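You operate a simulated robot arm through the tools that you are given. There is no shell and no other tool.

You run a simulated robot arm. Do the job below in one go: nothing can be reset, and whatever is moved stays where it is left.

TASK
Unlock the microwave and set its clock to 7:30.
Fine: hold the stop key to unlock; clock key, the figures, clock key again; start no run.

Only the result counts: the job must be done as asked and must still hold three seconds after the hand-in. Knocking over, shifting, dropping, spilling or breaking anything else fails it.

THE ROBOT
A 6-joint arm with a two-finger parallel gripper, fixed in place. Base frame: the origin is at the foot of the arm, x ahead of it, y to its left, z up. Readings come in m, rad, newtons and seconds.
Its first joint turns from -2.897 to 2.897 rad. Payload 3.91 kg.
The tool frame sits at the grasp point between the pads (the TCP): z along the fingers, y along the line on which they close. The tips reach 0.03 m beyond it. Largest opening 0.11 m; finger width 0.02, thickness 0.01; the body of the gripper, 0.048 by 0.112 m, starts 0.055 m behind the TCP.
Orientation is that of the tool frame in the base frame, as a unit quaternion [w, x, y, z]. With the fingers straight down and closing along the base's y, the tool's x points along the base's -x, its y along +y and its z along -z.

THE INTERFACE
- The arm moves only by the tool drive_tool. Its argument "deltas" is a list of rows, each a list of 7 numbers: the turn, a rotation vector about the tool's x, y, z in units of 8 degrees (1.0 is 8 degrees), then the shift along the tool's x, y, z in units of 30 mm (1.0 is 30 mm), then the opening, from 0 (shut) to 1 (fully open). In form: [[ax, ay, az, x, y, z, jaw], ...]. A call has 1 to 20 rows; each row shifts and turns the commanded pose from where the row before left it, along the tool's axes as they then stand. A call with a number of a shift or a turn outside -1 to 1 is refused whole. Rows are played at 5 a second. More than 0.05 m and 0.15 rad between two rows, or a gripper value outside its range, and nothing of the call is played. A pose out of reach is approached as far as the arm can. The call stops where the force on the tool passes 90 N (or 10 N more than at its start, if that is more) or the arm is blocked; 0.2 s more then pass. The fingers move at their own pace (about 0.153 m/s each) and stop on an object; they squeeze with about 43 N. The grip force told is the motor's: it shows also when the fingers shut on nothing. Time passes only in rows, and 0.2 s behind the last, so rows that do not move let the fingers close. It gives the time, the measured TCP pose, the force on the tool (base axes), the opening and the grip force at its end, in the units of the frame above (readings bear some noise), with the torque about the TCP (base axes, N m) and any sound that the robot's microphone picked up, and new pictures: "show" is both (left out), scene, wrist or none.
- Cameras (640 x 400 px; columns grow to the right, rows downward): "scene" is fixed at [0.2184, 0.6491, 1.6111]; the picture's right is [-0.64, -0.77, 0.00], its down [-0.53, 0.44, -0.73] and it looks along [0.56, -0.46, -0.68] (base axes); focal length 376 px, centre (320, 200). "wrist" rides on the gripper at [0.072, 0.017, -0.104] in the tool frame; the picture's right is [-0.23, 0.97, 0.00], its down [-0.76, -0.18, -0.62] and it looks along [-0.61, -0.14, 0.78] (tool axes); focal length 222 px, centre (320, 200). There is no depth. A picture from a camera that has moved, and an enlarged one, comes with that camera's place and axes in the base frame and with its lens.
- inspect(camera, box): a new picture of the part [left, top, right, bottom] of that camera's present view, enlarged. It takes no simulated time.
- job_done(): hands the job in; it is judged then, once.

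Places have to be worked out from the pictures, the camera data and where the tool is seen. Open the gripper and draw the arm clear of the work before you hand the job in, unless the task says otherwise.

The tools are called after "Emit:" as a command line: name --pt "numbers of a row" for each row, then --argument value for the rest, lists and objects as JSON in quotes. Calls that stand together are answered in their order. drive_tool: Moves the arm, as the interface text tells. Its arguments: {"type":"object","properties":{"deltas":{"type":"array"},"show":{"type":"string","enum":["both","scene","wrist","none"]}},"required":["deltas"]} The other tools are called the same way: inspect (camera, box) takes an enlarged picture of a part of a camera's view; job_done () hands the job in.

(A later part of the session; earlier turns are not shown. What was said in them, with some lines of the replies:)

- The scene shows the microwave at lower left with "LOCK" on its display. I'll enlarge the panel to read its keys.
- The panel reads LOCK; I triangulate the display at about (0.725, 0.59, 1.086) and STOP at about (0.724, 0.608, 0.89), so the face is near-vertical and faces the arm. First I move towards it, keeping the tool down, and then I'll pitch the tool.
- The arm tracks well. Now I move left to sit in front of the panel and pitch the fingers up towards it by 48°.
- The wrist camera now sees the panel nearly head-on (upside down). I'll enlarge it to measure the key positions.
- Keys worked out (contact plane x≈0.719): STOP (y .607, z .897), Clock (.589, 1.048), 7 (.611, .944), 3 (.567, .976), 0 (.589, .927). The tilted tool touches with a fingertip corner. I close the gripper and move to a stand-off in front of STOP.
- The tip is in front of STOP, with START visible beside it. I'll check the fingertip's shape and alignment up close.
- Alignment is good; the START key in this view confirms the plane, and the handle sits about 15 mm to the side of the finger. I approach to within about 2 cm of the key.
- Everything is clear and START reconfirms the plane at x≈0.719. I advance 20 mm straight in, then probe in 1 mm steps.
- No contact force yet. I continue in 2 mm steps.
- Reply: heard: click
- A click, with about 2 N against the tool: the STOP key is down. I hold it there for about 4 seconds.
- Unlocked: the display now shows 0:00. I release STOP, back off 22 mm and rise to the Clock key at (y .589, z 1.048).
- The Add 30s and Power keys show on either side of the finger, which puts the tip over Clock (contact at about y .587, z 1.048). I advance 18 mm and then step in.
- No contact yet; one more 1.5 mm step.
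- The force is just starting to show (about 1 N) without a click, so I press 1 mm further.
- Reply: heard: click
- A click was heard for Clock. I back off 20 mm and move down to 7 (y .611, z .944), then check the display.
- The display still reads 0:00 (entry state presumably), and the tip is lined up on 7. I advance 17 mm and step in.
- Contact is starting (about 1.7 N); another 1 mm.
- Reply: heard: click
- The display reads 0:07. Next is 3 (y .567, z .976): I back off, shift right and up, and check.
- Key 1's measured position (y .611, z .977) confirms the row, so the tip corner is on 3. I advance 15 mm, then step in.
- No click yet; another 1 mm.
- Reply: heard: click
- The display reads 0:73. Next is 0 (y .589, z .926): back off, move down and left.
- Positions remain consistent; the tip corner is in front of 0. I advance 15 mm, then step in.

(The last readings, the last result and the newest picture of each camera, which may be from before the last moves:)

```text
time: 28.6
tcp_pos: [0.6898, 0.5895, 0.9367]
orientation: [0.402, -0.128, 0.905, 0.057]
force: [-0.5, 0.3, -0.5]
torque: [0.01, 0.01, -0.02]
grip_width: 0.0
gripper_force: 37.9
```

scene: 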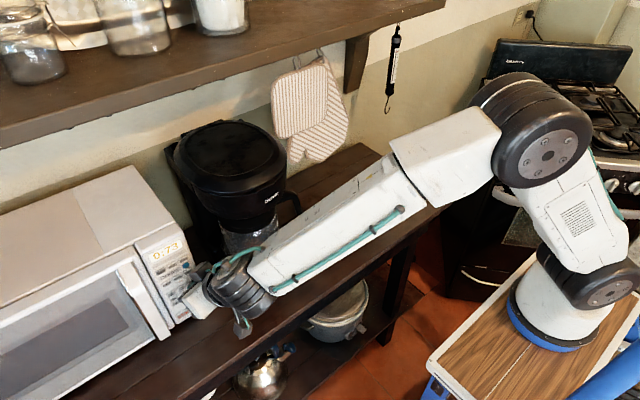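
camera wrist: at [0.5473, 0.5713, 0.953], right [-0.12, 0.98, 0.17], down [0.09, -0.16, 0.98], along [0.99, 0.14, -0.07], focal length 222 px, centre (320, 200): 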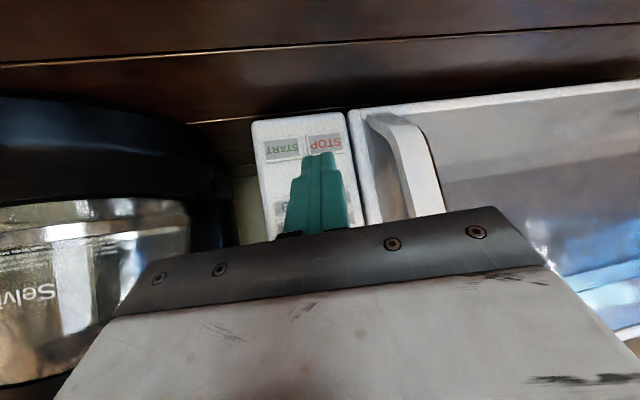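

Still no click; another 1 mm.

Emit:
drive_tool --pt "0 0 0 -0.0214 -0.0092 0.0238 0" --pt "0 0 0 0 0 0 0" --show "scene"

Emit:
inspect --camera "scene" --box '[130, 220, 230, 330]'

```text
time: 29.2
tcp_pos: [0.6922, 0.5886, 0.9369]
orientation: [0.403, -0.128, 0.904, 0.057]
force: [-0.8, 0.7, 0.1]
torque: [-0.02, 0.04, 0.0]
grip_width: 0.0
gripper_force: 37.4
heard: click
```

scene: 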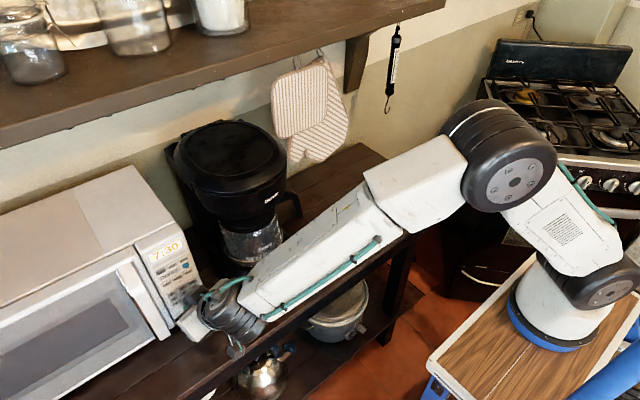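

```text
3.64 times, centred on (180, 275) of scene
camera zoom: at [0.2184, 0.6491, 1.6111], right [-0.64, -0.77, 0.0], down [-0.53, 0.44, -0.73], along [0.56, -0.46, -0.68], focal length 1367 px, centre (829, -73)
```

zoom: 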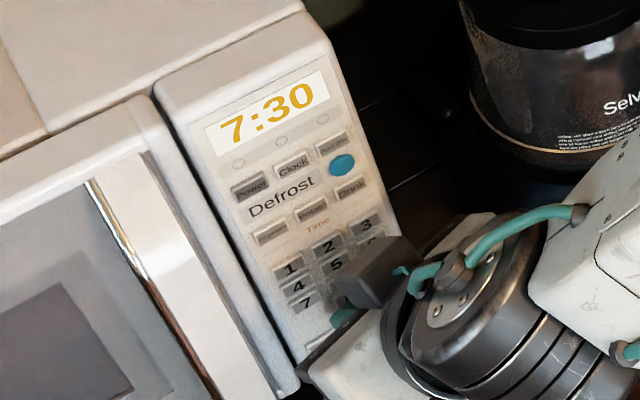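

The display reads 7:30. I back off and rise to the Clock key to confirm it.

Emit:
drive_tool --pt "0 0 0 0.193 0.083 -0.214 0" --pt "0 0 0 0.193 0.083 -0.214 0" --pt "0 0 0 -0.7585 -0.004 -0.683 0" --pt "0 0 0 -0.7585 -0.004 -0.683 0" --pt "0 0 0 -0.7585 -0.004 -0.683 0" --pt "0 0 0 -0.7585 -0.004 -0.683 0" --pt "0 0 0 0 0 0 0" --show "wrist"

Emit:
inspect --camera "wrist" --box '[230, 70, 400, 250]'

Emit:
inspect --camera "scene" --box '[130, 220, 230, 330]'

```text
time: 30.8
tcp_pos: [0.675, 0.5887, 1.0617]
orientation: [0.403, -0.127, 0.905, 0.056]
force: [1.2, 0.1, -0.3]
torque: [0.0, 0.0, 0.01]
grip_width: 0.0001
gripper_force: 37.9
camera wrist: at [0.5493, 0.5701, 1.0763], right [-0.12, 0.98, 0.17], down [0.09, -0.16, 0.98], along [0.99, 0.14, -0.07], focal length 222 px, centre (320, 200)
```

wrist: 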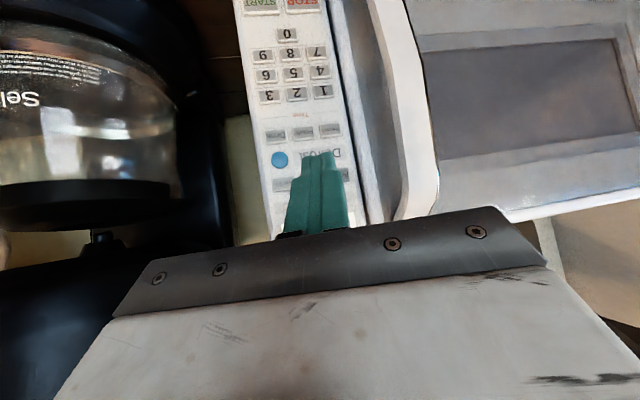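

```text
2.22 times, centred on (315, 160) of wrist
camera zoom: at [0.5493, 0.5701, 1.0763], right [-0.12, 0.98, 0.17], down [0.09, -0.16, 0.98], along [0.99, 0.14, -0.07], focal length 494 px, centre (331, 289)
```

zoom: 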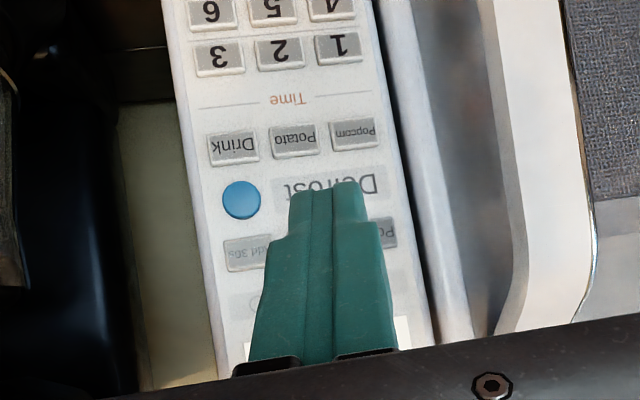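

```text
3.64 times, centred on (180, 275) of scene
camera zoom: at [0.2184, 0.6491, 1.6111], right [-0.64, -0.77, 0.0], down [-0.53, 0.44, -0.73], along [0.56, -0.46, -0.68], focal length 1367 px, centre (829, -73)
```

zoom: 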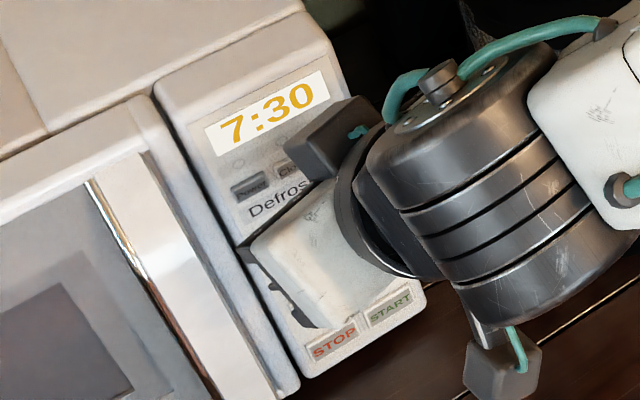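

The view is the same as at the first Clock press and the display holds 7:30. I advance 15 mm, then step in.

Emit:
drive_tool --pt "0 0 0 -0.161 -0.069 0.1785 0" --pt "0 0 0 -0.161 -0.069 0.1785 0" --pt "0 0 0 0 0 0 0" --show "none"

Emit:
drive_tool --pt "0 0 0 -0.0429 -0.0184 0.0476 0" --pt "0 0 0 0 0 0 0" --show "none"

```text
time: 31.6
tcp_pos: [0.6905, 0.5884, 1.061]
orientation: [0.403, -0.128, 0.905, 0.057]
force: [0.2, 0.8, 0.6]
torque: [-0.01, 0.0, 0.0]
grip_width: 0.0
gripper_force: 37.8
```

```text
time: 32.2
tcp_pos: [0.6909, 0.5899, 1.061]
orientation: [0.403, -0.128, 0.904, 0.057]
force: [-1.4, 0.9, 0.3]
torque: [-0.01, 0.02, 0.02]
grip_width: 0.0001
gripper_force: 37.6
```

Contact is beginning; another 1 mm.

Emit:
drive_tool --pt "0 0 0 -0.0214 -0.0092 0.0238 0" --pt "0 0 0 0 0 0 0" --show "scene"

```text
time: 32.8
tcp_pos: [0.6927, 0.5889, 1.0604]
orientation: [0.403, -0.127, 0.904, 0.056]
force: [-2.5, 0.9, -0.5]
torque: [0.05, 0.04, 0.07]
grip_width: 0.0002
gripper_force: 38.0
heard: click
```

scene: 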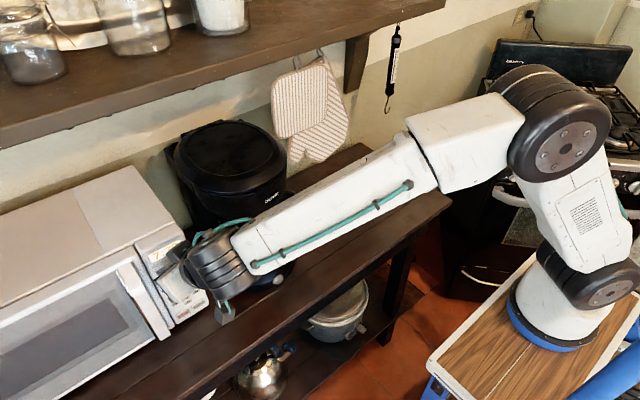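

A click was heard. I check the display right after the press.

Emit:
inspect --camera "scene" --box '[130, 220, 230, 330]'

```text
3.64 times, centred on (180, 275) of scene
camera zoom: at [0.2184, 0.6491, 1.6111], right [-0.64, -0.77, 0.0], down [-0.53, 0.44, -0.73], along [0.56, -0.46, -0.68], focal length 1367 px, centre (829, -73)
```

zoom: 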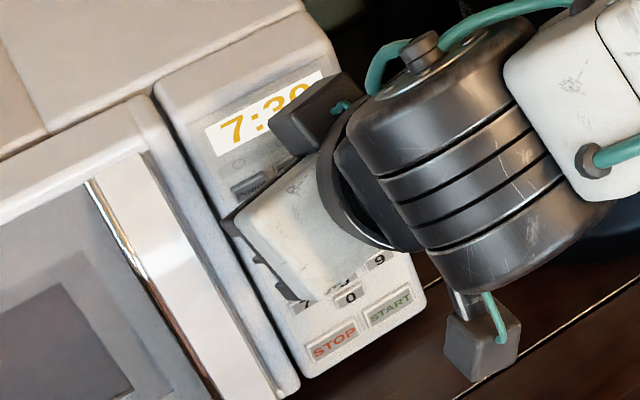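

The display holds 7:30. I withdraw straight back 150 mm, then open the gripper and wait a little.

Emit:
drive_tool --pt "0 0 0 0.268 0.115 -0.297 0" --pt "0 0 0 0.536 0.23 -0.595 0" --pt "0 0 0 0.536 0.23 -0.595 0" --pt "0 0 0 0.536 0.23 -0.595 0" --pt "0 0 0 0.536 0.23 -0.595 0" --pt "0 0 0 0.536 0.23 -0.595 0" --pt "0 0 0 0 0 0 1" --pt "0 0 0 0 0 0 1" --pt "0 0 0 0 0 0 1" --pt "0 0 0 0 0 0 1" --pt "0 0 0 0 0 0 1" --pt "0 0 0 0 0 0 1" --pt "0 0 0 0 0 0 1" --pt "0 0 0 0 0 0 1" --pt "0 0 0 0 0 0 1"

Emit:
inspect --camera "scene" --box '[110, 200, 250, 340]'

Emit:
inspect --camera "wrist" --box '[240, 20, 400, 210]'

```text
time: 36.0
tcp_pos: [0.5554, 0.5875, 1.061]
orientation: [0.403, -0.127, 0.904, 0.057]
force: [0.6, -0.7, -0.5]
torque: [-0.04, 0.01, 0.0]
grip_width: 0.1099
gripper_force: 0.0
camera wrist: at [0.4302, 0.5691, 1.0762], right [-0.12, 0.98, 0.17], down [0.09, -0.16, 0.98], along [0.99, 0.14, -0.07], focal length 222 px, centre (320, 200)
```

scene: 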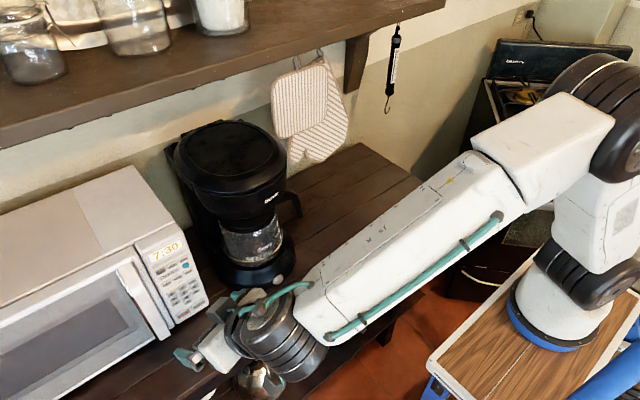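
wrist: 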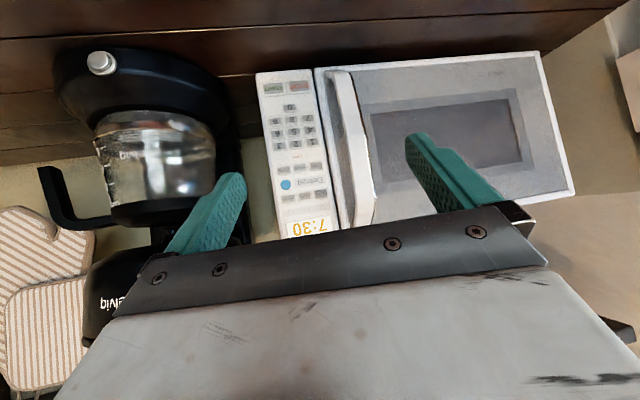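

```text
2.86 times, centred on (180, 270) of scene
camera zoom: at [0.2184, 0.6491, 1.6111], right [-0.64, -0.77, 0.0], down [-0.53, 0.44, -0.73], along [0.56, -0.46, -0.68], focal length 1074 px, centre (720, 0)
```

zoom: 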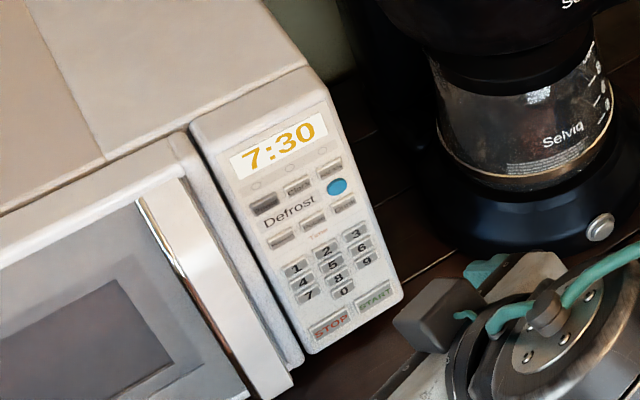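

```text
2.11 times, centred on (320, 115) of wrist
camera zoom: at [0.4302, 0.5691, 1.0762], right [-0.12, 0.98, 0.17], down [0.09, -0.16, 0.98], along [0.99, 0.14, -0.07], focal length 468 px, centre (320, 379)
```

zoom: 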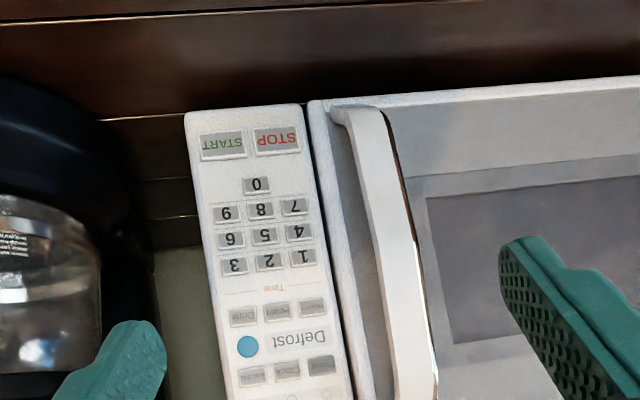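

The display shows 7:30, the gripper is open and nothing has been disturbed. I draw back a bit further and wait a few seconds to see that the display holds.

Emit:
drive_tool --pt "0 0 0 0.4 0 -0.8 1" --pt "0 0 0 0.4 0 -0.8 1" --pt "0 0 0 0 0 0 1" --pt "0 0 0 0 0 0 1" --pt "0 0 0 0 0 0 1" --pt "0 0 0 0 0 0 1" --pt "0 0 0 0 0 0 1" --pt "0 0 0 0 0 0 1" --pt "0 0 0 0 0 0 1" --pt "0 0 0 0 0 0 1" --pt "0 0 0 0 0 0 1" --pt "0 0 0 0 0 0 1" --pt "0 0 0 0 0 0 1" --pt "0 0 0 0 0 0 1" --pt "0 0 0 0 0 0 1" --show "scene"

Emit:
inspect --camera "scene" --box '[110, 200, 250, 340]'

```text
time: 39.2
tcp_pos: [0.5137, 0.5709, 1.0742]
orientation: [0.403, -0.121, 0.906, 0.053]
force: [0.8, 0.6, 0.4]
torque: [0.02, -0.02, 0.01]
grip_width: 0.1099
gripper_force: 0.1
```

scene: 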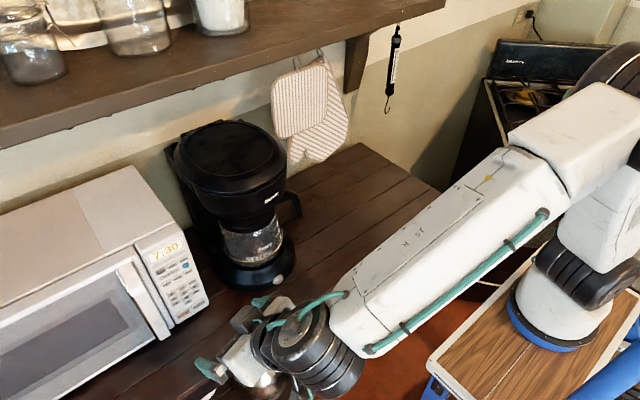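

```text
2.86 times, centred on (180, 270) of scene
camera zoom: at [0.2184, 0.6491, 1.6111], right [-0.64, -0.77, 0.0], down [-0.53, 0.44, -0.73], along [0.56, -0.46, -0.68], focal length 1074 px, centre (720, 0)
```

zoom: 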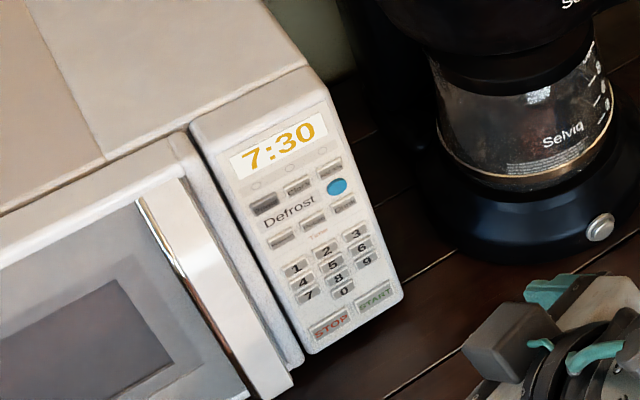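

The clock steadily shows 7:30 with no countdown, the microwave hasn't moved, and the arm is clear with the gripper open. I hand the job in.

Emit:
job_done

```text
The job is handed in.
```

The microwave is unlocked and its display shows 7:30. I handed the job in and haven't seen a verdict.

- **Unlocking:** I held the stop key for about four seconds, and the display changed from LOCK to 0:00.
- **Setting the clock:** I pressed clock, 7, 3, 0 and clock again. Each press gave a click, and the display went through 0:07 and 0:73 to 7:30.
- **Clock mode:** the microwave showed no separate sign that it was in clock mode. I take the time as set because both clock presses clicked and the display stayed at 7:30 after the second one.
- **No run started:** I never pressed start, and the display held 7:30 with no countdown for more than six seconds after the last press.

The presses were light (under about 3 N), and nothing looked moved in the final pictures. The gripper is open and the arm is back from the microwave.
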